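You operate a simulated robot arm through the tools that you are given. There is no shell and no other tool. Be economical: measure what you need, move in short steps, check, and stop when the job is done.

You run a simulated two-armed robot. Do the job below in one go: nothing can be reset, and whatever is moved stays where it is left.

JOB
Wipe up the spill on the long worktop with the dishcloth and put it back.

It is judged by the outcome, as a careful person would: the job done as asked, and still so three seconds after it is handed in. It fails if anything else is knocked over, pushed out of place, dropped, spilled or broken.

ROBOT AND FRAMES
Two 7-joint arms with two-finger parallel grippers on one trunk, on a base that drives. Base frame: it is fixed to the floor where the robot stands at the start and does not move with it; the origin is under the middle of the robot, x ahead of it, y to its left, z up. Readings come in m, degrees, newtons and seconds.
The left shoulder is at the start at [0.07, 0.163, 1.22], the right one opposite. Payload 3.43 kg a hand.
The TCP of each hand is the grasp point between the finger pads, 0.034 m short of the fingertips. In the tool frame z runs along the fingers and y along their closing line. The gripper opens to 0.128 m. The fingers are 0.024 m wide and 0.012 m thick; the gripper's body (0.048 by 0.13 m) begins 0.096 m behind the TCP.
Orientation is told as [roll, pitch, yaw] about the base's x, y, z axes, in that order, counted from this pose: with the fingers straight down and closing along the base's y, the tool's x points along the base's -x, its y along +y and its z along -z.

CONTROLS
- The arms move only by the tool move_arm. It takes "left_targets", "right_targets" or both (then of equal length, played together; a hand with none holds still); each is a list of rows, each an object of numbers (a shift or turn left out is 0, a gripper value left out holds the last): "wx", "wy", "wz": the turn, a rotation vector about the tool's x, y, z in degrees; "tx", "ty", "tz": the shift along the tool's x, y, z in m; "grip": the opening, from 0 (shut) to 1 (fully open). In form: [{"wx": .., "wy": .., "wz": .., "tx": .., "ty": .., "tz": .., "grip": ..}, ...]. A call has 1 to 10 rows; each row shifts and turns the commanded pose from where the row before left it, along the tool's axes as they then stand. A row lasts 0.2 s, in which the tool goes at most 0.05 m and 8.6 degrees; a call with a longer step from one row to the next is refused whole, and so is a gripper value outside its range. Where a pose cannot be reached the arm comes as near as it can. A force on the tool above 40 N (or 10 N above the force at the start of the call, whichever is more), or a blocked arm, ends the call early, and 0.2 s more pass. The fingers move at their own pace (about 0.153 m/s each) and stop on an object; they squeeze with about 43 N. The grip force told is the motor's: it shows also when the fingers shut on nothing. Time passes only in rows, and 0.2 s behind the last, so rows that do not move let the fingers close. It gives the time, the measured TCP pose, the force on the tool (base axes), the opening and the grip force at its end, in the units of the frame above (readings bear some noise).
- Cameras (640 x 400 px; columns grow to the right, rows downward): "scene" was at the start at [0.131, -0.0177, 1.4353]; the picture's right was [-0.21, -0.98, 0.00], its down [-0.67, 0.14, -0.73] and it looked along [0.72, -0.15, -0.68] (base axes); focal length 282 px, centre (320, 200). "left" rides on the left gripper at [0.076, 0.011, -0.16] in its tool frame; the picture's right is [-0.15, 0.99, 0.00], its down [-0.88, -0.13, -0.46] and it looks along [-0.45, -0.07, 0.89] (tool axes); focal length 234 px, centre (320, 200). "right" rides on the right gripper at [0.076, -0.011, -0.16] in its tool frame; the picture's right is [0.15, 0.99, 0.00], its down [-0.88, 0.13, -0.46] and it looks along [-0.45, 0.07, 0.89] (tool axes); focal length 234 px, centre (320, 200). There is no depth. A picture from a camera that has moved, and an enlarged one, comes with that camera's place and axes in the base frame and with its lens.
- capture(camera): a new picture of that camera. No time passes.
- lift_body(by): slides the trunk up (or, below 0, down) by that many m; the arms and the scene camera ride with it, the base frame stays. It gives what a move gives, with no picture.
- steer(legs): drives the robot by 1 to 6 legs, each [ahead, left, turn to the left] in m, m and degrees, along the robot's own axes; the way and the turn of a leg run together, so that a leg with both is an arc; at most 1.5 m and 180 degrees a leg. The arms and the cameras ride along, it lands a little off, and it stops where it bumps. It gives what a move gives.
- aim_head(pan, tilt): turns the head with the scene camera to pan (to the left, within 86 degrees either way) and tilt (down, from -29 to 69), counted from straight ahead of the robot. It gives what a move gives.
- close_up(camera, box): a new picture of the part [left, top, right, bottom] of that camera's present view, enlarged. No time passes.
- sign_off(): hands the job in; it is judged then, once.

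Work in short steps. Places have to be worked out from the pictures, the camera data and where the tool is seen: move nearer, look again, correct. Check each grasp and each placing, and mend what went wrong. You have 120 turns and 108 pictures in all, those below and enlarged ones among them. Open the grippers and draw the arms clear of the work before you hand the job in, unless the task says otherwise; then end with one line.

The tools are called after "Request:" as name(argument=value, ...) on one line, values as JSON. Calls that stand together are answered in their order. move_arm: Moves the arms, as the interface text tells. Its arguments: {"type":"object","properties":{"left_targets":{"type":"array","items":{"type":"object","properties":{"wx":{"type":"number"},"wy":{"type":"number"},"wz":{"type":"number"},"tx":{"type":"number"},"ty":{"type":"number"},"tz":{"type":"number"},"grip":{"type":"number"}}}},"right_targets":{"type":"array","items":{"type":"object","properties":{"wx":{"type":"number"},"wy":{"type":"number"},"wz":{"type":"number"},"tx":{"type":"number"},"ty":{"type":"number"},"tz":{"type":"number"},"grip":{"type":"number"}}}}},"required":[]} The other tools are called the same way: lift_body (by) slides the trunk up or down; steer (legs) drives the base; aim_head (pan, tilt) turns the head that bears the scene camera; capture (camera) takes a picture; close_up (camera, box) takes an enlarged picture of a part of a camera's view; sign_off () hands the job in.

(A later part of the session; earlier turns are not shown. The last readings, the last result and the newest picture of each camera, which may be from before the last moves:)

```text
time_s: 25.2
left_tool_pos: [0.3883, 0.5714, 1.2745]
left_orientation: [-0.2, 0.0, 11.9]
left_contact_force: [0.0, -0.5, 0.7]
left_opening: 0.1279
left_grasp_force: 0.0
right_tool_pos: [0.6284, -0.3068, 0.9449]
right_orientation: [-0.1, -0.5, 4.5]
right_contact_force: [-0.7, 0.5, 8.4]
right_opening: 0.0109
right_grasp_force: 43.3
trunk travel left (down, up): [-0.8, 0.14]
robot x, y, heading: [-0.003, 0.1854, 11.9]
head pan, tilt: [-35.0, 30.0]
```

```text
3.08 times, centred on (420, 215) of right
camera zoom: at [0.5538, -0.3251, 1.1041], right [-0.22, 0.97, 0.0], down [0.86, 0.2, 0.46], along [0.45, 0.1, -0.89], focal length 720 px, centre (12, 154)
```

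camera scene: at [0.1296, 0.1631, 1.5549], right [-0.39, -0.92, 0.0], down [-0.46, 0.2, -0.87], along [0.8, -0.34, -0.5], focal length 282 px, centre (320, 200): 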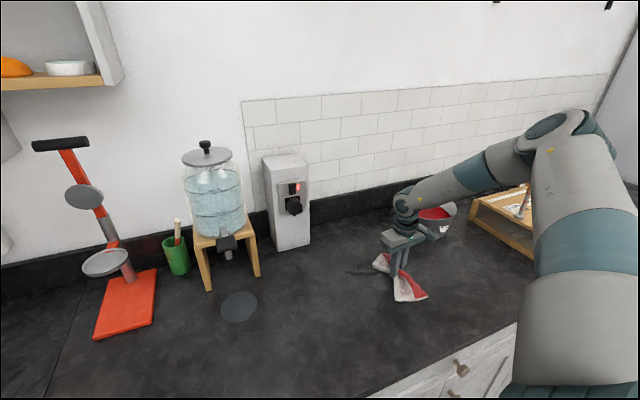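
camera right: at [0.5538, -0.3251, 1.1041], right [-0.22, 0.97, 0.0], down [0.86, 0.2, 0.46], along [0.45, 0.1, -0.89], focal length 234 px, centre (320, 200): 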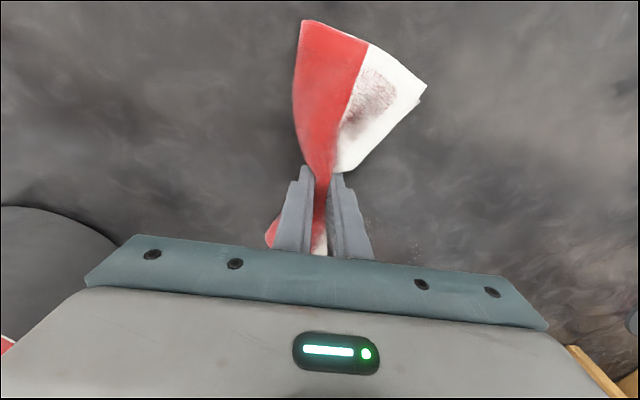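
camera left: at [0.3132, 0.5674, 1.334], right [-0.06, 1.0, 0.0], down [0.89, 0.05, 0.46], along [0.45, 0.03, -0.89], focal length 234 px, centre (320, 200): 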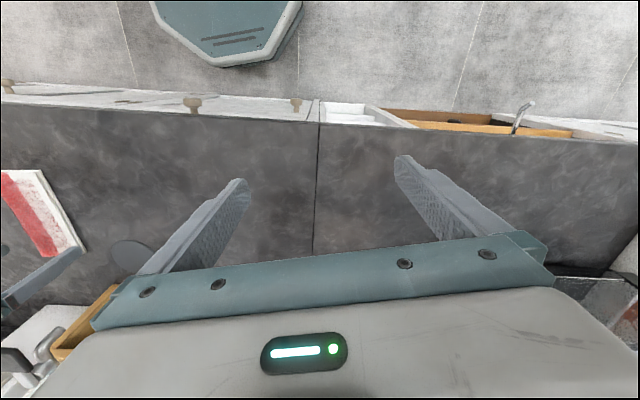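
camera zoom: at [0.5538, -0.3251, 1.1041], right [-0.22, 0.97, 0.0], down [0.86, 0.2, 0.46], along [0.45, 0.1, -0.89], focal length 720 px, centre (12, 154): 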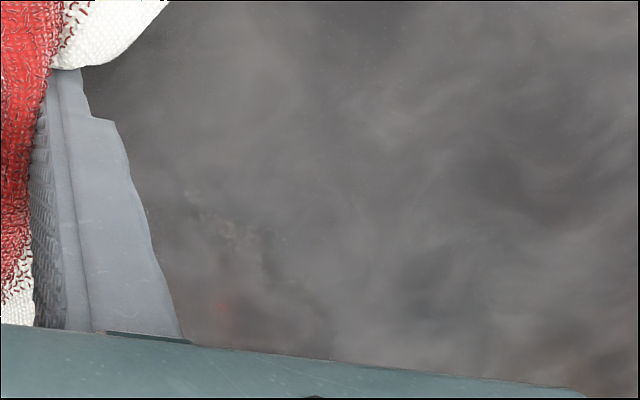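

Most of it is gone, but a faint remnant shows at the far side, about (0.72, -0.255). I'll move further out and sweep back across it.

Request:
move_arm(right_targets=[{"tx": -0.02, "ty": -0.005}, {"tx": -0.02, "ty": -0.005}, {"tx": -0.02}, {"tx": -0.002, "ty": 0.025}, {"tx": -0.002, "ty": 0.025}, {"tx": -0.002, "ty": 0.025}, {"tx": -0.002, "ty": 0.025}, {"tx": -0.002, "ty": 0.025}, {"tx": -0.002, "ty": 0.025}, {}])

Request:
move_arm(right_targets=[{"tx": -0.02}, {"tx": -0.02}, {"tx": 0.002, "ty": -0.025}, {"tx": 0.002, "ty": -0.025}, {"tx": 0.002, "ty": -0.025}, {"tx": 0.002, "ty": -0.025}, {"tx": 0.002, "ty": -0.025}, {"tx": 0.002, "ty": -0.025}, {"tx": 0.002, "ty": -0.01}, {}])

Request:
close_up(camera="scene", box=[310, 200, 470, 310])

Request:
capture(camera="right")

```text
time_s: 27.4
left_tool_pos: [0.3874, 0.5698, 1.2746]
left_orientation: [0.0, 0.0, 11.9]
left_contact_force: [0.2, -0.1, -0.3]
left_opening: 0.1278
left_grasp_force: 0.1
right_tool_pos: [0.6856, -0.1583, 0.9489]
right_orientation: [0.1, -0.5, 4.5]
right_contact_force: [0.4, -0.7, -0.4]
right_opening: 0.0106
right_grasp_force: 43.2
right hand out of reach, approached as far as the arm can: row 3
trunk travel left (down, up): [-0.8, 0.14]
robot x, y, heading: [-0.0, 0.1866, 11.9]
head pan, tilt: [-35.0, 30.0]
```

```text
time_s: 29.6
left_tool_pos: [0.3902, 0.5701, 1.2745]
left_orientation: [0.0, 0.0, 11.8]
left_contact_force: [-0.2, 0.5, 0.4]
left_opening: 0.1279
left_grasp_force: 0.1
right_tool_pos: [0.6984, -0.305, 0.9647]
right_orientation: [-0.1, -0.6, 4.4]
right_contact_force: [0.8, -0.4, -0.1]
right_opening: 0.0109
right_grasp_force: 42.7
right hand out of reach, approached as far as the arm can: row 5, 6, 7, 8, 9
trunk travel left (down, up): [-0.8, 0.14]
robot x, y, heading: [-0.0011, 0.1894, 11.8]
head pan, tilt: [-35.0, 30.0]
```

```text
3.64 times, centred on (390, 255) of scene
camera zoom: at [0.1308, 0.1621, 1.5547], right [-0.39, -0.92, 0.0], down [-0.46, 0.2, -0.87], along [0.8, -0.34, -0.5], focal length 1027 px, centre (66, 0)
```

zoom: 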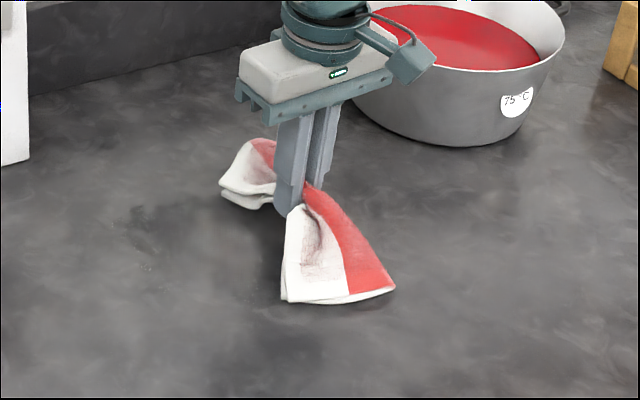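

```text
67 pictures are left
camera right: at [0.6217, -0.3222, 1.124], right [-0.22, 0.98, 0.0], down [0.86, 0.2, 0.47], along [0.45, 0.1, -0.89], focal length 234 px, centre (320, 200)
```

right: 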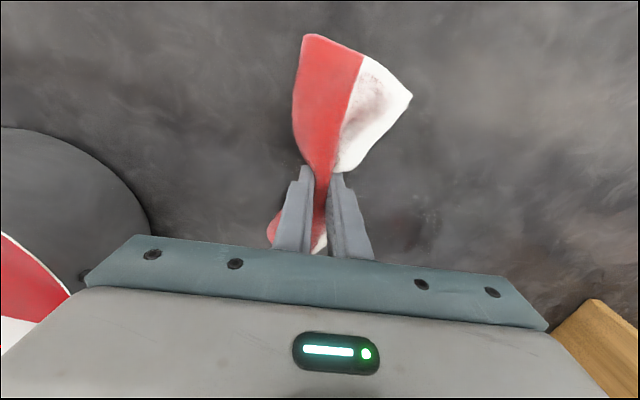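

Some speckles seem to remain near (0.75, -0.17), and the raised trunk now limits reach (the hand lifted to 0.965). I'll lift the hand, bring the trunk back down 0.1 m, and look at the area unobstructed.

Request:
move_arm(right_targets=[{"tz": -0.02, "tx": 0.02}, {"tz": -0.02, "tx": 0.02}, {"tz": -0.02, "tx": 0.02}, {"tz": -0.02, "tx": 0.02}, {"tz": -0.02}, {"tz": -0.02}, {}])

Request:
lift_body(by=-0.1)

Request:
capture(camera="scene")

Request:
close_up(camera="scene", box=[290, 190, 430, 290])

```text
time_s: 31.2
left_tool_pos: [0.3886, 0.5696, 1.2739]
left_orientation: [0.0, 0.0, 11.9]
left_contact_force: [0.0, -0.1, 0.1]
left_opening: 0.1278
left_grasp_force: 0.0
right_tool_pos: [0.6164, -0.3119, 1.0843]
right_orientation: [0.1, -0.5, 4.5]
right_contact_force: [0.4, 0.1, -0.5]
right_opening: 0.0108
right_grasp_force: 42.7
trunk travel left (down, up): [-0.8, 0.14]
robot x, y, heading: [-0.0012, 0.1904, 12.0]
head pan, tilt: [-35.0, 30.0]
```

```text
time_s: 32.5
left_tool_pos: [0.3887, 0.5701, 1.1754]
left_orientation: [-0.1, 0.0, 11.9]
left_contact_force: [0.6, 0.9, 0.0]
left_opening: 0.1281
left_grasp_force: 0.1
right_tool_pos: [0.6161, -0.3117, 0.9849]
right_orientation: [0.2, -0.6, 4.6]
right_contact_force: [0.4, -0.6, 0.1]
right_opening: 0.0107
right_grasp_force: 42.8
trunk travel left (down, up): [-0.7, 0.24]
robot x, y, heading: [-0.0021, 0.185, 12.1]
head pan, tilt: [-35.0, 30.0]
```

```text
66 pictures are left
camera scene: at [0.1301, 0.1617, 1.4549], right [-0.39, -0.92, 0.0], down [-0.46, 0.2, -0.87], along [0.8, -0.34, -0.5], focal length 282 px, centre (320, 200)
```

scene: 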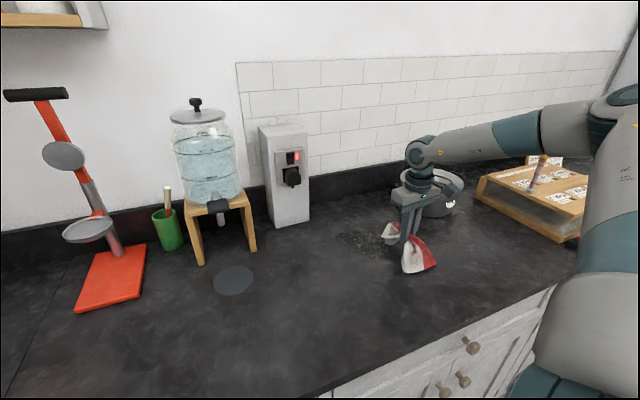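

```text
4.00 times, centred on (360, 240) of scene
camera zoom: at [0.1301, 0.1617, 1.4549], right [-0.39, -0.92, 0.0], down [-0.46, 0.2, -0.87], along [0.8, -0.34, -0.5], focal length 1130 px, centre (160, 40)
```

zoom: 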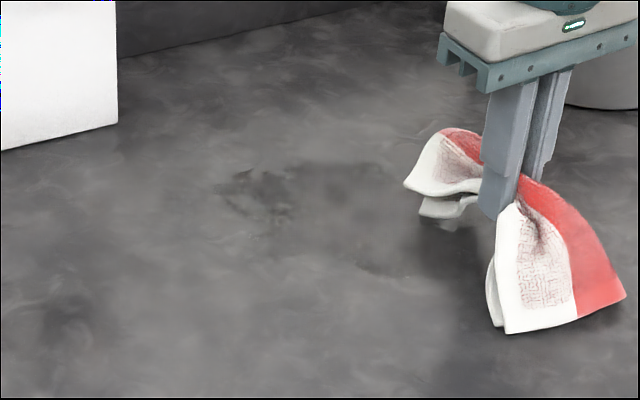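

A smear remains over roughly x 0.64–0.78, y -0.30 to -0.16. I'll set the cloth down at its right end and wipe back across at x ≈ 0.66, pressing a bit more.

Request:
move_arm(right_targets=[{"tx": -0.02, "tz": 0.02, "ty": -0.005}, {"tx": -0.02, "tz": 0.02, "ty": -0.005}, {"tz": 0.002}, {"tx": -0.002, "ty": 0.025}, {"tx": -0.002, "ty": 0.025}, {"tx": -0.002, "ty": 0.025}, {"tx": -0.002, "ty": 0.025}, {"tx": -0.002, "ty": 0.025}, {"tx": -0.002, "ty": 0.025}, {"tx": -0.002, "ty": 0.025}])

Request:
move_arm(right_targets=[{"tx": -0.02, "ty": 0.015}, {"tx": -0.02}, {"tx": 0.002, "ty": -0.025}, {"tx": 0.002, "ty": -0.025}, {"tx": 0.002, "ty": -0.025}, {"tx": 0.002, "ty": -0.025}, {"tx": 0.002, "ty": -0.025}, {"tx": 0.002, "ty": -0.025}, {"tx": 0.002, "ty": -0.025}, {"tx": 0.002, "ty": -0.02}])

Request:
capture(camera="scene")

Request:
close_up(camera="scene", box=[290, 190, 430, 290])

```text
time_s: 34.7
left_tool_pos: [0.3868, 0.5716, 1.1754]
left_orientation: [-0.1, -0.1, 12.0]
left_contact_force: [0.6, 0.4, 1.2]
left_opening: 0.1279
left_grasp_force: 0.1
right_tool_pos: [0.656, -0.1436, 0.9452]
right_orientation: [0.0, -0.6, 4.3]
right_contact_force: [-0.9, -8.1, 26.8]
right_opening: 0.0107
right_grasp_force: 43.3
trunk travel left (down, up): [-0.7, 0.24]
robot x, y, heading: [0.0007, 0.1872, 11.8]
head pan, tilt: [-35.0, 30.0]
```

```text
time_s: 36.9
left_tool_pos: [0.3869, 0.5702, 1.1746]
left_orientation: [0.0, 0.0, 11.9]
left_contact_force: [-1.1, -0.5, 0.3]
left_opening: 0.128
left_grasp_force: 0.1
right_tool_pos: [0.6955, -0.321, 0.9446]
right_orientation: [0.1, -0.6, 4.5]
right_contact_force: [-0.1, 2.0, 4.6]
right_opening: 0.0106
right_grasp_force: 43.0
trunk travel left (down, up): [-0.7, 0.24]
robot x, y, heading: [0.0002, 0.186, 11.9]
head pan, tilt: [-35.0, 30.0]
```

```text
64 pictures are left
camera scene: at [0.1291, 0.1612, 1.4549], right [-0.39, -0.92, 0.0], down [-0.46, 0.2, -0.87], along [0.8, -0.34, -0.5], focal length 282 px, centre (320, 200)
```

scene: 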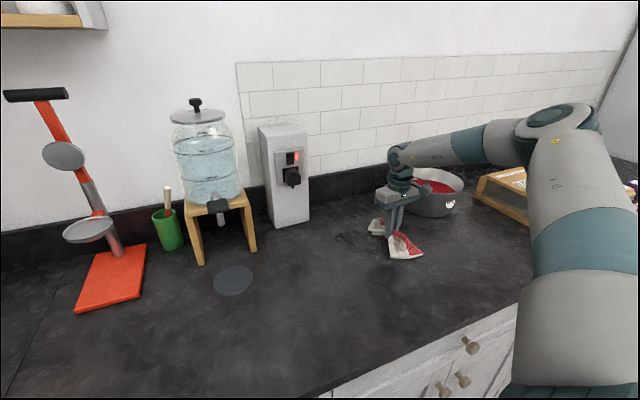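

```text
4.00 times, centred on (360, 240) of scene
camera zoom: at [0.1291, 0.1612, 1.4549], right [-0.39, -0.92, 0.0], down [-0.46, 0.2, -0.87], along [0.8, -0.34, -0.5], focal length 1130 px, centre (160, 40)
```

zoom: 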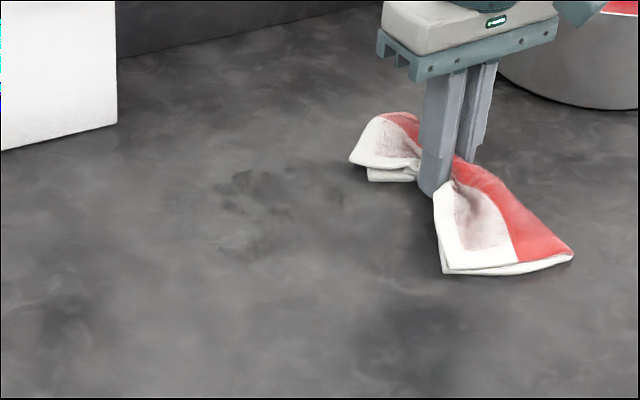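

Progress: only patches remain, around (0.70–0.77, -0.25 to -0.14). I'll make further strokes, farther out and ending further left.

Request:
move_arm(right_targets=[{"tx": -0.02, "tz": 0.001}, {"tx": -0.015}, {"tx": -0.002, "ty": 0.027}, {"tx": -0.002, "ty": 0.027}, {"tx": -0.002, "ty": 0.027}, {"tx": -0.002, "ty": 0.027}, {"tx": -0.002, "ty": 0.027}, {"tx": -0.002, "ty": 0.027}, {"tx": -0.002, "ty": 0.027}, {"tx": -0.002, "ty": 0.027}])

Request:
move_arm(right_targets=[{"tx": -0.02}, {"tx": 0.002, "ty": -0.025}, {"tx": 0.002, "ty": -0.025}, {"tx": 0.002, "ty": -0.025}, {"tx": 0.002, "ty": -0.025}, {"tx": 0.002, "ty": -0.025}, {"tx": 0.002, "ty": -0.025}, {"tx": 0.002, "ty": -0.025}, {"tx": 0.002, "ty": -0.02}, {"tx": 0.002, "ty": -0.02}])

Request:
capture(camera="scene")

Request:
close_up(camera="scene", box=[290, 190, 430, 290])

```text
time_s: 39.1
left_tool_pos: [0.3896, 0.5705, 1.1749]
left_orientation: [-0.1, 0.1, 11.9]
left_contact_force: [0.3, 0.0, -0.1]
left_opening: 0.1278
left_grasp_force: 0.1
right_tool_pos: [0.7203, -0.0928, 0.945]
right_orientation: [0.1, -0.5, 4.5]
right_contact_force: [-0.3, -1.4, 3.3]
right_opening: 0.0106
right_grasp_force: 42.5
right hand out of reach, approached as far as the arm can: row 2
trunk travel left (down, up): [-0.7, 0.24]
robot x, y, heading: [-0.0019, 0.1896, 11.9]
head pan, tilt: [-35.0, 30.0]
```

```text
time_s: 41.3
left_tool_pos: [0.3896, 0.5697, 1.1753]
left_orientation: [0.0, 0.1, 12.0]
left_contact_force: [0.0, 0.2, -0.3]
left_opening: 0.1279
left_grasp_force: 0.1
right_tool_pos: [0.7301, -0.3022, 0.949]
right_orientation: [-0.1, -0.6, 4.3]
right_contact_force: [-0.1, 0.1, 0.6]
right_opening: 0.0107
right_grasp_force: 43.0
right hand out of reach, approached as far as the arm can: row 10
trunk travel left (down, up): [-0.7, 0.24]
robot x, y, heading: [0.0001, 0.1828, 11.7]
head pan, tilt: [-35.0, 30.0]
```

```text
62 pictures are left
camera scene: at [0.1298, 0.1612, 1.4548], right [-0.39, -0.92, 0.0], down [-0.46, 0.2, -0.87], along [0.8, -0.34, -0.5], focal length 282 px, centre (320, 200)
```

scene: 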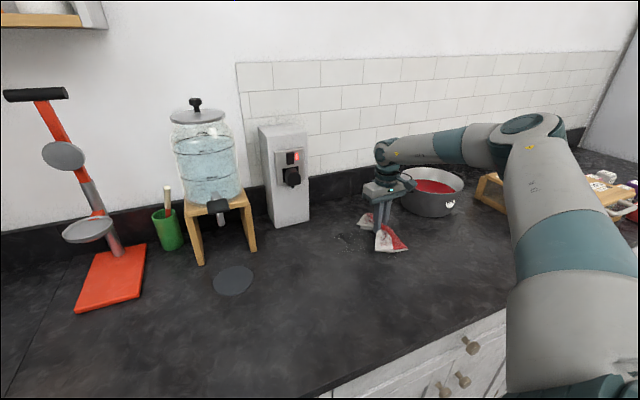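

```text
4.00 times, centred on (360, 240) of scene
camera zoom: at [0.1298, 0.1612, 1.4548], right [-0.39, -0.92, 0.0], down [-0.46, 0.2, -0.87], along [0.8, -0.34, -0.5], focal length 1130 px, centre (160, 40)
```

zoom: 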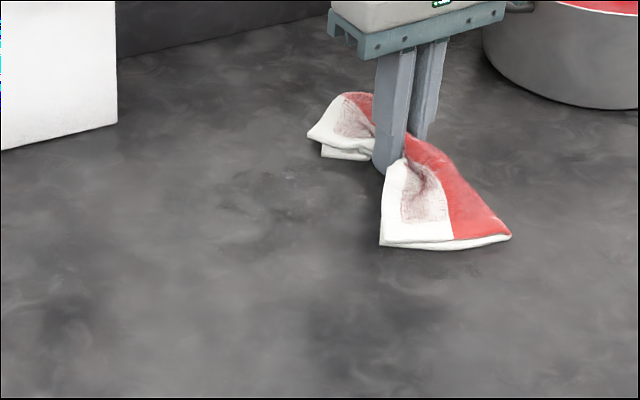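

What's left is near (0.76, -0.17 to -0.22), at the edge of reach. I'll lift the cloth a little, pull back, and drive the base 7 cm ahead so I can press on that part.

Request:
move_arm(right_targets=[{"tx": 0.03, "tz": -0.02, "ty": 0.02}, {"tx": 0.03, "tz": -0.02, "ty": 0.02}, {"tx": 0.03, "tz": -0.01, "ty": 0.02}, {"tx": 0.01, "ty": 0.02}, {}])

Request:
steer(legs=[[0.07, 0, 0]])

Request:
capture(camera="scene")

Request:
close_up(camera="scene", box=[280, 190, 420, 290])

```text
time_s: 42.5
left_tool_pos: [0.3889, 0.5698, 1.1742]
left_orientation: [0.1, 0.1, 11.9]
left_contact_force: [-0.3, -0.5, 0.3]
left_opening: 0.128
left_grasp_force: 0.0
right_tool_pos: [0.6248, -0.2318, 0.9958]
right_orientation: [0.1, -0.5, 4.4]
right_contact_force: [-0.6, 0.1, -0.1]
right_opening: 0.0107
right_grasp_force: 42.9
trunk travel left (down, up): [-0.7, 0.24]
robot x, y, heading: [-0.0024, 0.1901, 11.9]
head pan, tilt: [-35.0, 30.0]
```

```text
time_s: 43.5
left_tool_pos: [0.4548, 0.585, 1.1752]
left_orientation: [0.0, 0.1, 11.8]
left_contact_force: [-0.1, -0.3, -1.3]
left_opening: 0.1283
left_grasp_force: 0.0
right_tool_pos: [0.6906, -0.2184, 0.9975]
right_orientation: [0.1, -0.7, 4.4]
right_contact_force: [0.0, 0.2, -1.0]
right_opening: 0.0105
right_grasp_force: 42.8
trunk travel left (down, up): [-0.7, 0.24]
robot x, y, heading: [0.0628, 0.2009, 11.7]
head pan, tilt: [-35.0, 30.0]
```

```text
60 pictures are left
camera scene: at [0.1964, 0.1756, 1.455], right [-0.39, -0.92, 0.0], down [-0.46, 0.2, -0.87], along [0.8, -0.34, -0.5], focal length 282 px, centre (320, 200)
```

scene: 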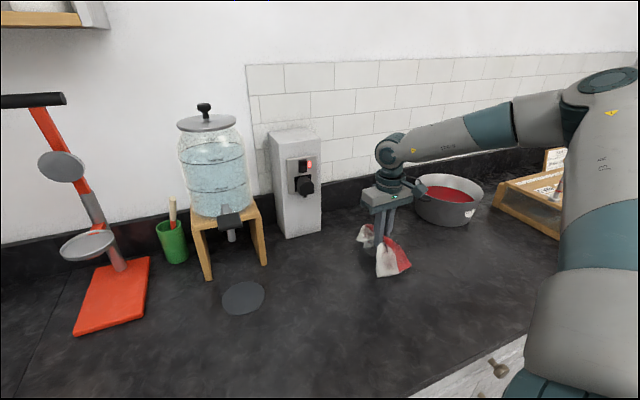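

```text
4.00 times, centred on (350, 240) of scene
camera zoom: at [0.1964, 0.1756, 1.455], right [-0.39, -0.92, 0.0], down [-0.46, 0.2, -0.87], along [0.8, -0.34, -0.5], focal length 1130 px, centre (200, 40)
```

zoom: 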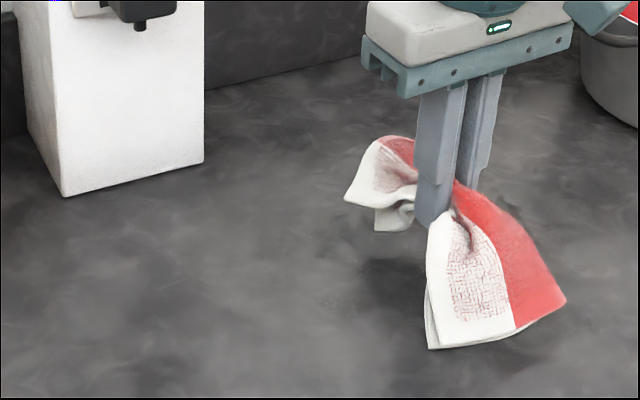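

The wall unit's front is at x ≈ 0.89, y -0.12 to 0, so I keep clear of it. I'll set the cloth down at (0.755, -0.155) and sweep right, pressing, then come back at x ≈ 0.72.

Request:
move_arm(right_targets=[{"tx": -0.033, "ty": 0.03}, {"tx": -0.033, "ty": 0.03}, {"tz": 0.025}, {"tz": 0.027}, {"tx": 0.002, "ty": -0.025}, {"tx": 0.002, "ty": -0.025}, {"tx": 0.002, "ty": -0.025}, {"tx": 0.002, "ty": -0.025}, {"tx": 0.002, "ty": -0.025}, {"tx": 0.002, "ty": -0.02}])

Request:
move_arm(right_targets=[{"tx": 0.018}, {"tx": 0.018}, {"tx": -0.002, "ty": 0.025}, {"tx": -0.002, "ty": 0.025}, {"tx": -0.002, "ty": 0.025}, {"tx": -0.002, "ty": 0.025}, {"tx": -0.002, "ty": 0.025}, {"tx": -0.002, "ty": 0.025}, {"tx": -0.002, "ty": 0.025}, {}])

Request:
capture(camera="scene")

Request:
capture(camera="right")

```text
time_s: 45.7
left_tool_pos: [0.4552, 0.5849, 1.1745]
left_orientation: [-0.1, 0.0, 11.9]
left_contact_force: [0.4, -0.1, 0.7]
left_opening: 0.1283
left_grasp_force: 0.1
right_tool_pos: [0.7523, -0.2966, 0.9461]
right_orientation: [0.1, -0.5, 4.5]
right_contact_force: [-0.3, 1.7, 4.9]
right_opening: 0.0107
right_grasp_force: 42.8
trunk travel left (down, up): [-0.7, 0.24]
robot x, y, heading: [0.068, 0.1969, 11.8]
head pan, tilt: [-35.0, 30.0]
```

```text
time_s: 47.9
left_tool_pos: [0.4556, 0.5839, 1.1743]
left_orientation: [0.0, -0.1, 11.8]
left_contact_force: [0.3, 0.0, 0.6]
left_opening: 0.1279
left_grasp_force: 0.0
right_tool_pos: [0.7182, -0.1239, 0.945]
right_orientation: [0.2, -0.4, 4.6]
right_contact_force: [0.2, 0.8, 4.5]
right_opening: 0.0106
right_grasp_force: 43.3
trunk travel left (down, up): [-0.7, 0.24]
robot x, y, heading: [0.0676, 0.2016, 11.8]
head pan, tilt: [-35.0, 30.0]
```

```text
58 pictures are left
camera scene: at [0.1968, 0.1754, 1.4549], right [-0.39, -0.92, 0.0], down [-0.46, 0.2, -0.87], along [0.8, -0.34, -0.5], focal length 282 px, centre (320, 200)
```

scene: 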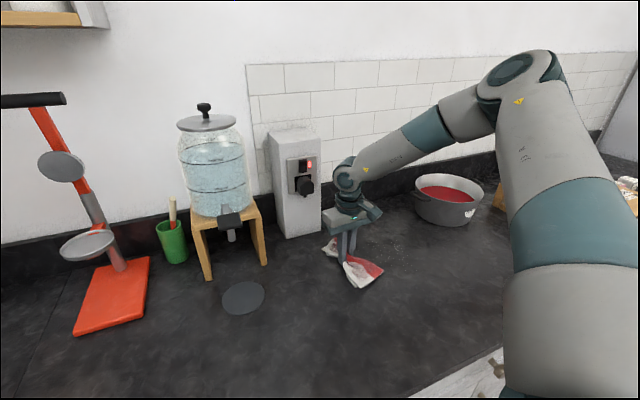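

```text
57 pictures are left
camera right: at [0.6417, -0.1413, 1.104], right [-0.22, 0.97, 0.0], down [0.86, 0.2, 0.46], along [0.45, 0.11, -0.89], focal length 234 px, centre (320, 200)
```

right: 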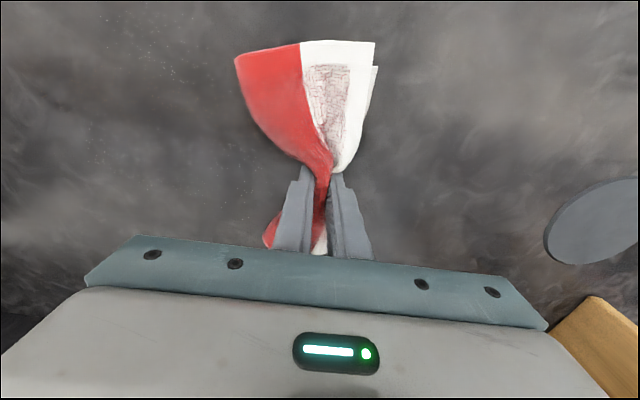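

I'll zoom in on the wiped area from both cameras; some tiny specks show in the right view.

Request:
close_up(camera="right", box=[20, 20, 300, 240])

Request:
close_up(camera="scene", box=[330, 200, 450, 300])

```text
1.82 times, centred on (160, 130) of right
camera zoom: at [0.6417, -0.1413, 1.104], right [-0.22, 0.97, 0.0], down [0.86, 0.2, 0.46], along [0.45, 0.11, -0.89], focal length 426 px, centre (611, 327)
```

zoom: 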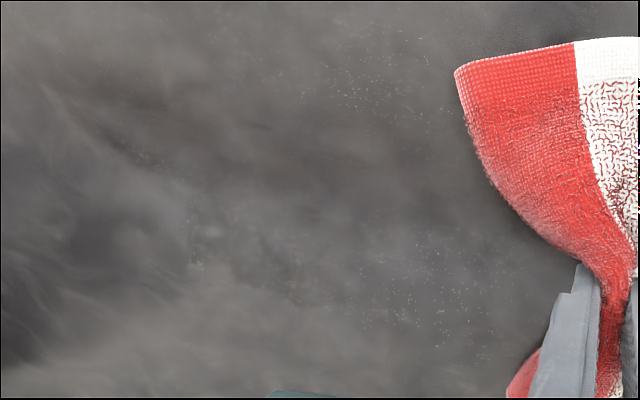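

```text
4.00 times, centred on (390, 250) of scene
camera zoom: at [0.1968, 0.1754, 1.4549], right [-0.39, -0.92, 0.0], down [-0.46, 0.2, -0.87], along [0.8, -0.34, -0.5], focal length 1130 px, centre (40, 0)
```

zoom: 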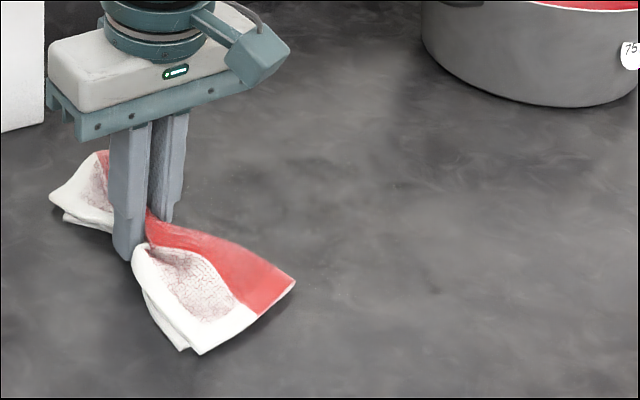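

A thin scatter of droplets remains over x 0.64–0.76, y -0.32 to -0.20. I'll make four more pressed strokes at different x.

Request:
move_arm(right_targets=[{"tx": -0.018, "tz": 0.001}, {"tx": -0.018}, {"tx": 0.002, "ty": -0.027}, {"tx": 0.002, "ty": -0.027}, {"tx": 0.002, "ty": -0.027}, {"tx": 0.002, "ty": -0.027}, {"tx": 0.002, "ty": -0.027}, {"tx": 0.002, "ty": -0.027}, {"tx": 0.002, "ty": -0.024}, {"tx": 0.02}])

Request:
move_arm(right_targets=[{"tx": -0.002, "ty": 0.027}, {"tx": -0.002, "ty": 0.027}, {"tx": -0.002, "ty": 0.027}, {"tx": -0.002, "ty": 0.027}, {"tx": -0.002, "ty": 0.027}, {"tx": -0.002, "ty": 0.027}, {"tx": -0.002, "ty": 0.02}, {"tx": 0.02}, {"tx": 0.02}, {}])

Request:
move_arm(right_targets=[{"tx": 0.002, "ty": -0.027}, {"tx": 0.002, "ty": -0.027}, {"tx": 0.002, "ty": -0.027}, {"tx": 0.002, "ty": -0.027}, {"tx": 0.002, "ty": -0.027}, {"tx": 0.002, "ty": -0.027}, {"tx": 0.002, "ty": -0.027}, {"tx": 0.002, "ty": -0.01}, {"tx": 0.02}, {"tx": 0.02}])

Request:
move_arm(right_targets=[{"tx": -0.002, "ty": 0.027}, {"tx": -0.002, "ty": 0.027}, {"tx": -0.002, "ty": 0.027}, {"tx": -0.002, "ty": 0.027}, {"tx": -0.002, "ty": 0.027}, {"tx": -0.002, "ty": 0.027}, {"tx": -0.002, "ty": 0.027}, {"ty": 0.027}, {}])

Request:
capture(camera="scene")

Request:
close_up(camera="right", box=[20, 20, 300, 240])

```text
time_s: 50.1
left_tool_pos: [0.4537, 0.5843, 1.1747]
left_orientation: [0.1, 0.0, 11.9]
left_contact_force: [0.5, -0.1, -0.2]
left_opening: 0.128
left_grasp_force: 0.1
right_tool_pos: [0.7329, -0.3091, 0.9448]
right_orientation: [0.1, -0.6, 4.5]
right_contact_force: [0.5, -0.3, 6.3]
right_opening: 0.0106
right_grasp_force: 42.9
trunk travel left (down, up): [-0.7, 0.24]
robot x, y, heading: [0.0674, 0.2054, 11.8]
head pan, tilt: [-35.0, 30.0]
```

```text
time_s: 52.3
left_tool_pos: [0.4556, 0.5859, 1.1733]
left_orientation: [0.0, -0.1, 11.9]
left_contact_force: [-0.7, -1.1, -1.1]
left_opening: 0.128
left_grasp_force: 0.1
right_tool_pos: [0.6941, -0.1302, 0.9449]
right_orientation: [0.1, -0.5, 4.5]
right_contact_force: [0.4, -1.5, 6.1]
right_opening: 0.0106
right_grasp_force: 42.9
trunk travel left (down, up): [-0.7, 0.24]
robot x, y, heading: [0.0665, 0.2046, 11.6]
head pan, tilt: [-35.0, 30.0]
```

```text
time_s: 54.5
left_tool_pos: [0.4538, 0.5845, 1.175]
left_orientation: [0.1, 0.0, 11.8]
left_contact_force: [0.3, -0.3, 0.5]
left_opening: 0.128
left_grasp_force: 0.0
right_tool_pos: [0.6528, -0.3322, 0.9441]
right_orientation: [0.1, -0.7, 4.6]
right_contact_force: [1.7, 0.1, 12.7]
right_opening: 0.0108
right_grasp_force: 43.6
trunk travel left (down, up): [-0.7, 0.24]
robot x, y, heading: [0.0651, 0.2032, 11.5]
head pan, tilt: [-35.0, 30.0]
```

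```text
time_s: 56.5
left_tool_pos: [0.4544, 0.5836, 1.1753]
left_orientation: [-0.1, 0.0, 11.9]
left_contact_force: [0.3, -0.4, -0.1]
left_opening: 0.128
left_grasp_force: 0.0
right_tool_pos: [0.65, -0.115, 0.945]
right_orientation: [0.2, -0.5, 4.5]
right_contact_force: [1.0, 0.3, 7.2]
right_opening: 0.0108
right_grasp_force: 42.7
trunk travel left (down, up): [-0.7, 0.24]
robot x, y, heading: [0.0653, 0.203, 11.9]
head pan, tilt: [-35.0, 30.0]
```

```text
54 pictures are left
camera scene: at [0.1964, 0.1755, 1.4548], right [-0.39, -0.92, 0.0], down [-0.46, 0.2, -0.87], along [0.8, -0.34, -0.5], focal length 282 px, centre (320, 200)
```

scene: 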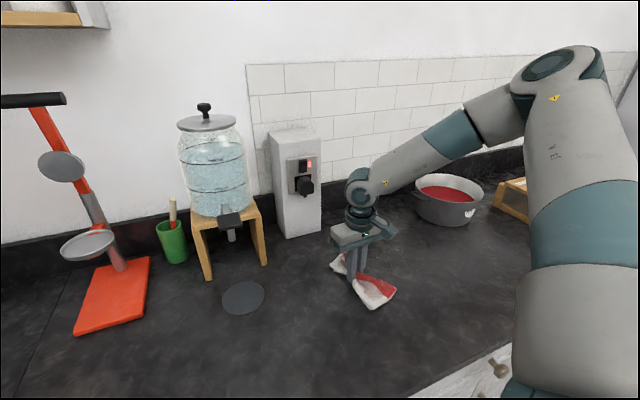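

```text
1.82 times, centred on (160, 130) of right
camera zoom: at [0.5741, -0.1328, 1.103], right [-0.22, 0.97, 0.0], down [0.86, 0.2, 0.46], along [0.45, 0.11, -0.89], focal length 426 px, centre (611, 327)
```

zoom: 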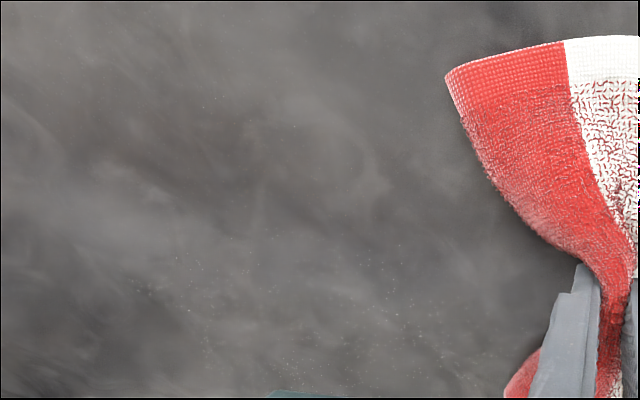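

Residue is much sparser, just faint specks around x 0.68–0.75. One more set of strokes from near to far.

Request:
move_arm(right_targets=[{"tx": -0.018, "tz": 0.0005}, {"tx": -0.018}, {"tx": 0.002, "ty": -0.027}, {"tx": 0.002, "ty": -0.027}, {"tx": 0.002, "ty": -0.027}, {"tx": 0.002, "ty": -0.027}, {"tx": 0.002, "ty": -0.027}, {"tx": 0.002, "ty": -0.027}, {"tx": 0.002, "ty": -0.027}, {"tx": 0.002, "ty": -0.027}])

Request:
move_arm(right_targets=[{"tx": -0.02}, {"tx": -0.005, "ty": 0.01}, {"tx": -0.002, "ty": 0.027}, {"tx": -0.002, "ty": 0.027}, {"tx": -0.002, "ty": 0.027}, {"tx": -0.002, "ty": 0.027}, {"tx": -0.002, "ty": 0.027}, {"tx": -0.002, "ty": 0.027}, {"tx": -0.002, "ty": 0.02}, {"tx": -0.02}])

Request:
move_arm(right_targets=[{"tx": 0.002, "ty": -0.027}, {"tx": 0.002, "ty": -0.027}, {"tx": 0.002, "ty": -0.027}, {"tx": 0.002, "ty": -0.027}, {"tx": 0.002, "ty": -0.027}, {"tx": 0.002, "ty": -0.027}, {"tx": 0.002, "ty": -0.02}, {"tx": -0.02}, {"tx": -0.015}, {}])

Request:
move_arm(right_targets=[{"tx": -0.002, "ty": 0.027}, {"tx": -0.002, "ty": 0.027}, {"tx": -0.002, "ty": 0.027}, {"tx": -0.002, "ty": 0.027}, {"tx": -0.001, "ty": 0.02}, {"tx": 0.03, "ty": 0.02}, {"tx": 0.03, "ty": 0.027}, {"tx": 0.03, "ty": 0.02}, {}])

Request:
capture(camera="scene")

Request:
close_up(camera="right", box=[20, 20, 300, 240])

```text
time_s: 58.7
left_tool_pos: [0.4557, 0.5848, 1.1755]
left_orientation: [0.0, 0.0, 11.9]
left_contact_force: [0.9, 0.3, -0.1]
left_opening: 0.1278
left_grasp_force: 0.1
right_tool_pos: [0.6857, -0.3289, 0.9441]
right_orientation: [0.3, -0.6, 4.5]
right_contact_force: [-0.3, 3.7, 8.1]
right_opening: 0.0109
right_grasp_force: 43.0
trunk travel left (down, up): [-0.7, 0.24]
robot x, y, heading: [0.064, 0.2039, 11.8]
head pan, tilt: [-35.0, 30.0]
```

```text
time_s: 60.9
left_tool_pos: [0.454, 0.5847, 1.1742]
left_orientation: [-0.1, 0.0, 11.8]
left_contact_force: [0.1, -0.2, 0.7]
left_opening: 0.1278
left_grasp_force: 0.1
right_tool_pos: [0.7299, -0.1328, 0.9439]
right_orientation: [0.1, -0.5, 4.4]
right_contact_force: [-1.3, -0.1, 6.4]
right_opening: 0.0108
right_grasp_force: 42.8
trunk travel left (down, up): [-0.7, 0.24]
robot x, y, heading: [0.0648, 0.2014, 12.1]
head pan, tilt: [-35.0, 30.0]
```

```text
time_s: 63.1
left_tool_pos: [0.4542, 0.5841, 1.1757]
left_orientation: [0.0, 0.0, 11.9]
left_contact_force: [0.2, -0.1, 0.1]
left_opening: 0.128
left_grasp_force: 0.1
right_tool_pos: [0.7667, -0.3138, 0.9441]
right_orientation: [0.1, -0.5, 4.3]
right_contact_force: [-2.4, -0.4, 4.4]
right_opening: 0.0107
right_grasp_force: 42.7
trunk travel left (down, up): [-0.7, 0.24]
robot x, y, heading: [0.0671, 0.1999, 12.0]
head pan, tilt: [-35.0, 30.0]
```

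```text
time_s: 65.1
left_tool_pos: [0.454, 0.5844, 1.175]
left_orientation: [-0.1, 0.0, 12.0]
left_contact_force: [0.4, 0.2, -0.1]
left_opening: 0.1282
left_grasp_force: 0.1
right_tool_pos: [0.6695, -0.1251, 0.9443]
right_orientation: [0.2, -0.6, 4.6]
right_contact_force: [2.3, 1.2, 14.4]
right_opening: 0.0108
right_grasp_force: 43.4
trunk travel left (down, up): [-0.7, 0.24]
robot x, y, heading: [0.0671, 0.2025, 11.7]
head pan, tilt: [-35.0, 30.0]
```

```text
52 pictures are left
camera scene: at [0.1964, 0.1767, 1.4551], right [-0.39, -0.92, 0.0], down [-0.46, 0.2, -0.87], along [0.8, -0.34, -0.5], focal length 282 px, centre (320, 200)
```

scene: 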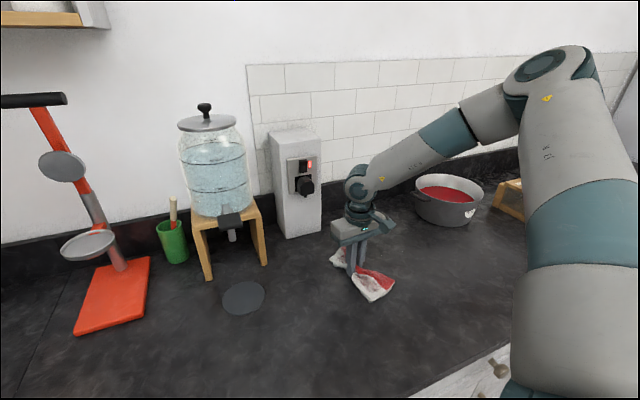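

```text
1.82 times, centred on (160, 130) of right
camera zoom: at [0.5936, -0.1415, 1.1028], right [-0.22, 0.97, 0.0], down [0.86, 0.2, 0.47], along [0.45, 0.1, -0.89], focal length 426 px, centre (611, 327)
```

zoom: 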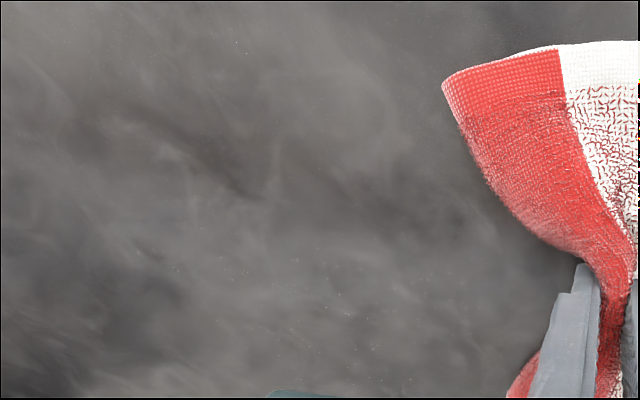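

Only a few tiny specks are left near (0.72, -0.25). One last stroke pair there, then I'll lift the cloth away to inspect.

Request:
move_arm(right_targets=[{"tx": -0.018}, {"tx": -0.018}, {"tx": 0.002, "ty": -0.027}, {"tx": 0.002, "ty": -0.027}, {"tx": 0.002, "ty": -0.027}, {"tx": 0.002, "ty": -0.027}, {"tx": 0.002, "ty": -0.027}, {"tx": 0.002, "ty": -0.027}, {"tx": 0.002, "ty": -0.027}, {"tx": -0.02}])

Request:
move_arm(right_targets=[{"tx": -0.02}, {"tx": -0.002, "ty": 0.027}, {"tx": -0.002, "ty": 0.027}, {"tx": -0.002, "ty": 0.027}, {"tx": -0.002, "ty": 0.027}, {"tx": -0.002, "ty": 0.027}, {"tx": -0.002, "ty": 0.025}, {"tx": 0.03}, {"tx": 0.03}, {"tx": 0.03}])

Request:
move_arm(right_targets=[{"tx": 0.002, "ty": -0.027}, {"tx": 0.002, "ty": -0.027}, {"tx": 0.002, "ty": -0.027}, {"tx": 0.002, "ty": -0.027}, {"tx": 0.002, "ty": -0.027}, {"tx": 0.002, "ty": -0.027}, {"tx": -0.015}, {}])

Request:
move_arm(right_targets=[{"tz": -0.02, "ty": 0.02}, {"tz": -0.02, "ty": 0.025}, {"ty": 0.035}, {"ty": 0.035}, {"ty": 0.035}, {"ty": 0.035}, {"ty": 0.035, "tx": 0.005}, {"ty": 0.035, "tx": 0.005}, {"ty": 0.025, "tx": 0.005}, {}])

Request:
capture(camera="scene")

Request:
close_up(camera="scene", box=[310, 200, 450, 300])

Request:
capture(camera="right")

```text
time_s: 67.3
left_tool_pos: [0.4558, 0.5852, 1.1738]
left_orientation: [-0.2, 0.2, 11.9]
left_contact_force: [0.6, -0.6, 0.5]
left_opening: 0.1281
left_grasp_force: 0.1
right_tool_pos: [0.7262, -0.3116, 0.9436]
right_orientation: [-0.2, -0.5, 4.5]
right_contact_force: [-2.5, -1.2, 6.3]
right_opening: 0.0108
right_grasp_force: 42.8
trunk travel left (down, up): [-0.7, 0.24]
robot x, y, heading: [0.0659, 0.2017, 12.1]
head pan, tilt: [-35.0, 30.0]
```

```text
time_s: 69.5
left_tool_pos: [0.4536, 0.5845, 1.1754]
left_orientation: [-0.1, 0.0, 11.9]
left_contact_force: [-0.5, -1.0, 1.2]
left_opening: 0.1281
left_grasp_force: 0.1
right_tool_pos: [0.6564, -0.1549, 0.9441]
right_orientation: [0.0, -0.7, 4.5]
right_contact_force: [3.6, 0.6, 12.4]
right_opening: 0.0108
right_grasp_force: 43.0
trunk travel left (down, up): [-0.7, 0.24]
robot x, y, heading: [0.0674, 0.1992, 11.8]
head pan, tilt: [-35.0, 30.0]
```

```text
time_s: 71.3
left_tool_pos: [0.4548, 0.584, 1.1758]
left_orientation: [-0.1, 0.0, 11.9]
left_contact_force: [-0.2, 0.3, 0.4]
left_opening: 0.1281
left_grasp_force: 0.1
right_tool_pos: [0.6705, -0.3178, 0.944]
right_orientation: [-0.1, -0.6, 4.4]
right_contact_force: [-4.8, -1.0, 10.8]
right_opening: 0.0108
right_grasp_force: 42.4
trunk travel left (down, up): [-0.7, 0.24]
robot x, y, heading: [0.0637, 0.2029, 11.7]
head pan, tilt: [-35.0, 30.0]
```

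```text
time_s: 73.5
left_tool_pos: [0.4558, 0.5833, 1.1758]
left_orientation: [0.1, 0.0, 12.0]
left_contact_force: [0.0, 0.2, 0.0]
left_opening: 0.128
left_grasp_force: 0.0
right_tool_pos: [0.6349, -0.0396, 0.9832]
right_orientation: [0.0, -0.6, 4.5]
right_contact_force: [0.0, 0.0, -0.4]
right_opening: 0.0109
right_grasp_force: 43.3
trunk travel left (down, up): [-0.7, 0.24]
robot x, y, heading: [0.0634, 0.2026, 11.7]
head pan, tilt: [-35.0, 30.0]
```

```text
50 pictures are left
camera scene: at [0.1973, 0.175, 1.4548], right [-0.39, -0.92, 0.0], down [-0.46, 0.2, -0.87], along [0.8, -0.34, -0.5], focal length 282 px, centre (320, 200)
```

scene: 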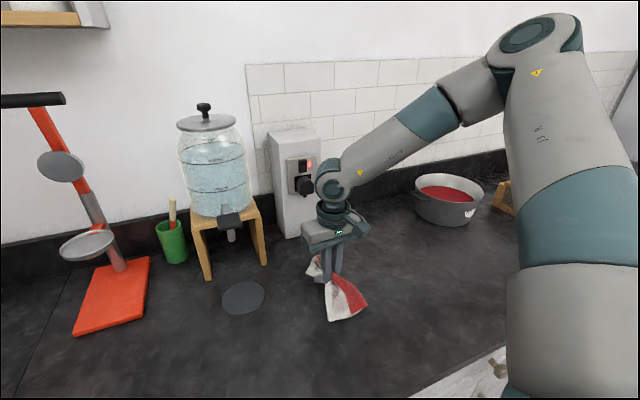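

```text
4.00 times, centred on (380, 250) of scene
camera zoom: at [0.1973, 0.175, 1.4548], right [-0.39, -0.92, 0.0], down [-0.46, 0.2, -0.87], along [0.8, -0.34, -0.5], focal length 1130 px, centre (80, 0)
```

zoom: 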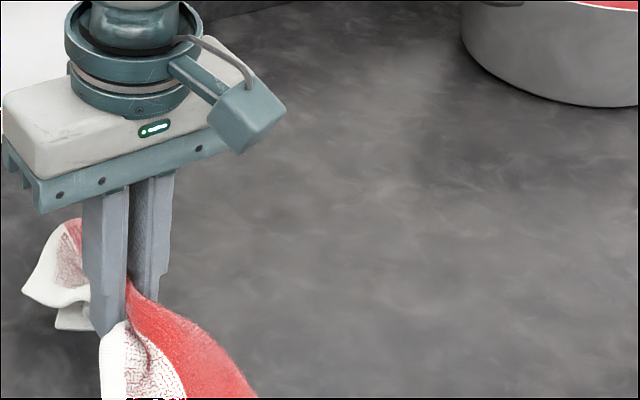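

```text
48 pictures are left
camera right: at [0.5598, -0.0577, 1.1416], right [-0.22, 0.97, 0.0], down [0.86, 0.2, 0.46], along [0.45, 0.1, -0.89], focal length 234 px, centre (320, 200)
```

right: 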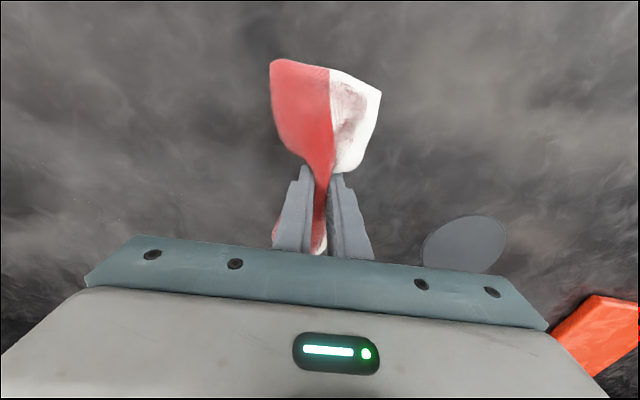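

The worktop looks clean in the scene view. I'll take the cloth back to its original spot (0.615, 0.003), lower it and open the fingers gradually.

Request:
move_arm(right_targets=[{"tx": 0.008, "ty": 0.022}, {"tx": 0.008, "ty": 0.022}, {"tz": 0.02}, {"tz": 0.017}, {}, {"grip": 0.2}, {"grip": 0.4}, {"grip": 0.6}, {"grip": 0.8}, {"grip": 1.0}])

Request:
capture(camera="right")

Request:
capture(camera="scene")

```text
time_s: 75.7
left_tool_pos: [0.4555, 0.5845, 1.1745]
left_orientation: [0.0, 0.1, 12.0]
left_contact_force: [0.5, 0.7, -0.5]
left_opening: 0.1278
left_grasp_force: 0.0
right_tool_pos: [0.6152, 0.0045, 0.9468]
right_orientation: [0.2, -0.5, 4.6]
right_contact_force: [0.4, -0.7, 0.3]
right_opening: 0.1279
right_grasp_force: 0.1
trunk travel left (down, up): [-0.7, 0.24]
robot x, y, heading: [0.0656, 0.2029, 11.6]
head pan, tilt: [-35.0, 30.0]
```

```text
47 pictures are left
camera right: at [0.5398, -0.014, 1.1053], right [-0.22, 0.97, 0.0], down [0.86, 0.2, 0.46], along [0.45, 0.1, -0.89], focal length 234 px, centre (320, 200)
```

right: 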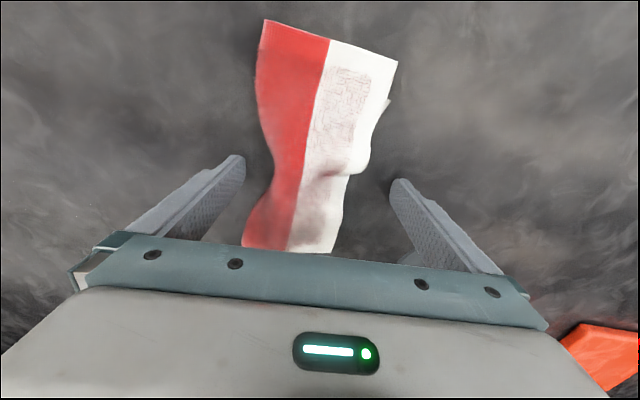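

```text
46 pictures are left
camera scene: at [0.1974, 0.1759, 1.4548], right [-0.39, -0.92, 0.0], down [-0.46, 0.2, -0.87], along [0.8, -0.34, -0.5], focal length 282 px, centre (320, 200)
```

scene: 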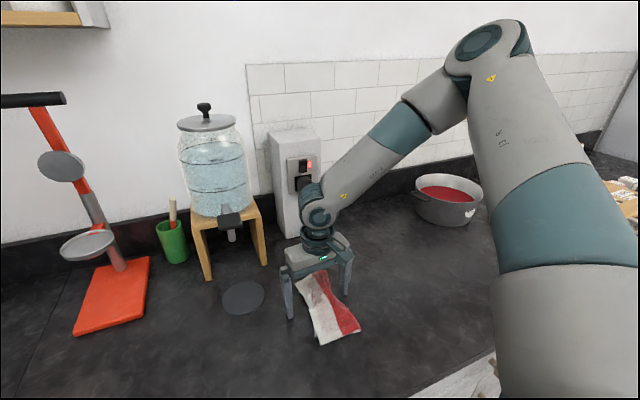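

The cloth has relaxed nearly flat at its original place, within about 1–2 cm. I'll raise the hand straight up and move it aside, then inspect everything.

Request:
move_arm(right_targets=[{"tz": -0.03}, {"tz": -0.04}, {"tz": -0.04}, {"tz": -0.04}, {"tz": -0.03, "ty": -0.03}, {"ty": -0.04, "tx": 0.02}, {"ty": -0.04, "tx": 0.02}, {"ty": -0.04, "tx": 0.02}, {"ty": -0.04, "tx": 0.02}, {"ty": -0.04, "tx": 0.02}])

Request:
aim_head(pan=-30, tilt=45)

Request:
capture(camera="scene")

Request:
capture(camera="right")

```text
time_s: 77.9
left_tool_pos: [0.4592, 0.5817, 1.1745]
left_orientation: [0.1, 0.1, 11.9]
left_contact_force: [0.5, 0.6, -0.5]
left_opening: 0.128
left_grasp_force: 0.1
right_tool_pos: [0.5109, -0.2401, 1.0656]
right_orientation: [-1.2, 11.1, 4.5]
right_contact_force: [0.1, 0.4, -3.2]
right_opening: 0.128
right_grasp_force: 0.0
trunk travel left (down, up): [-0.7, 0.24]
robot x, y, heading: [0.0677, 0.1994, 11.9]
head pan, tilt: [-35.0, 30.0]
```

```text
time_s: 78.7
left_tool_pos: [0.4547, 0.5847, 1.1745]
left_orientation: [0.1, -0.1, 11.8]
left_contact_force: [0.9, 0.5, -0.8]
left_opening: 0.1279
left_grasp_force: 0.0
right_tool_pos: [0.5101, -0.2375, 1.0689]
right_orientation: [-1.4, 10.3, 4.4]
right_contact_force: [0.0, 0.8, -0.2]
right_opening: 0.1279
right_grasp_force: 0.1
trunk travel left (down, up): [-0.7, 0.24]
robot x, y, heading: [0.0656, 0.2034, 11.7]
head pan, tilt: [-30.0, 45.0]
```

```text
45 pictures are left
camera scene: at [0.191, 0.1866, 1.4323], right [-0.31, -0.95, 0.0], down [-0.67, 0.22, -0.71], along [0.67, -0.22, -0.71], focal length 282 px, centre (320, 200)
```

scene: 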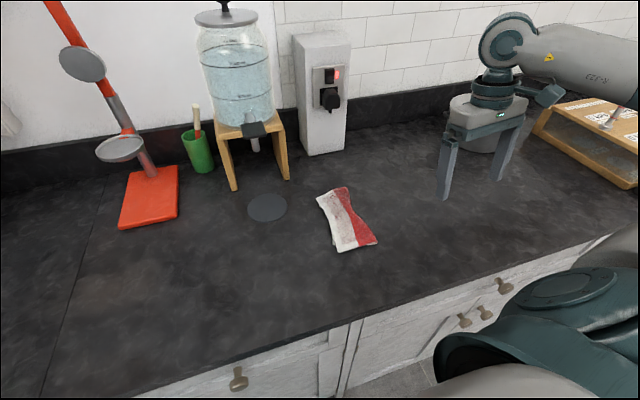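

```text
44 pictures are left
camera right: at [0.4657, -0.2484, 1.2403], right [-0.22, 0.97, 0.0], down [0.93, 0.21, 0.29], along [0.28, 0.07, -0.96], focal length 234 px, centre (320, 200)
```

right: 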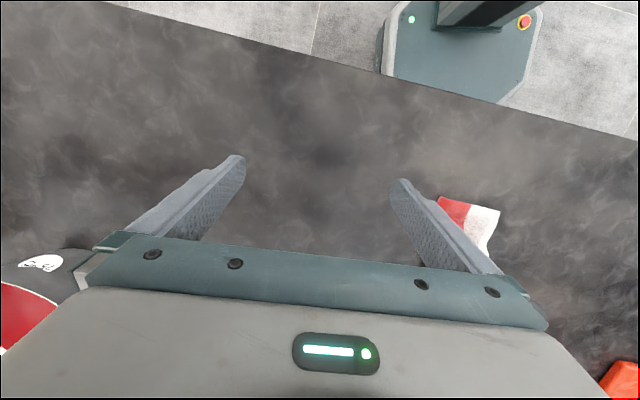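

Cloth centre is now about (0.603, -0.008) versus about (0.600, -0.002) at the start. I'll zoom in on the old spill area and the cloth.

Request:
close_up(camera="scene", box=[350, 130, 490, 230])

Request:
close_up(camera="scene", box=[270, 160, 410, 260])

Request:
close_up(camera="right", box=[180, 120, 460, 290])

```text
4.00 times, centred on (420, 180) of scene
camera zoom: at [0.191, 0.1866, 1.4323], right [-0.31, -0.95, 0.0], down [-0.67, 0.22, -0.71], along [0.67, -0.22, -0.71], focal length 1130 px, centre (-80, 280)
```

zoom: 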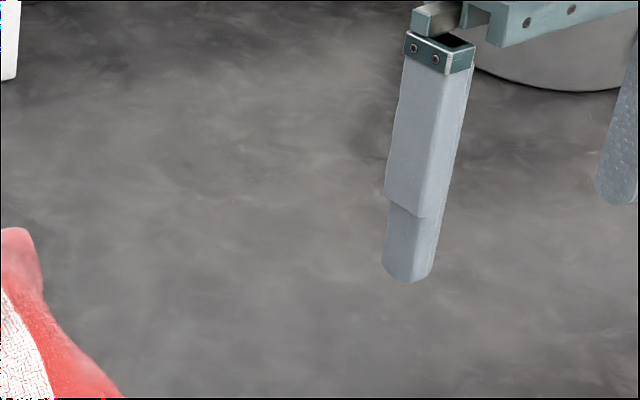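

```text
4.00 times, centred on (340, 210) of scene
camera zoom: at [0.191, 0.1866, 1.4323], right [-0.31, -0.95, 0.0], down [-0.67, 0.22, -0.71], along [0.67, -0.22, -0.71], focal length 1130 px, centre (240, 160)
```

zoom: 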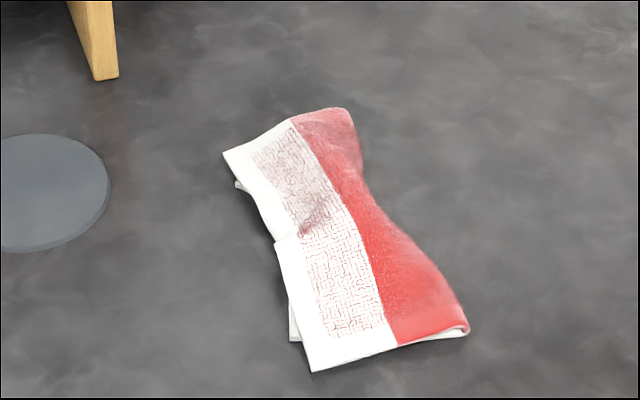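

```text
2.29 times, centred on (320, 205) of right
camera zoom: at [0.4657, -0.2484, 1.2403], right [-0.22, 0.97, 0.0], down [0.93, 0.21, 0.29], along [0.28, 0.07, -0.96], focal length 535 px, centre (320, 189)
```

zoom: 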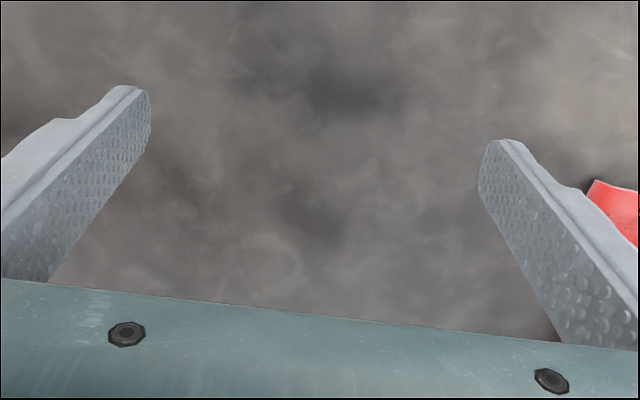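

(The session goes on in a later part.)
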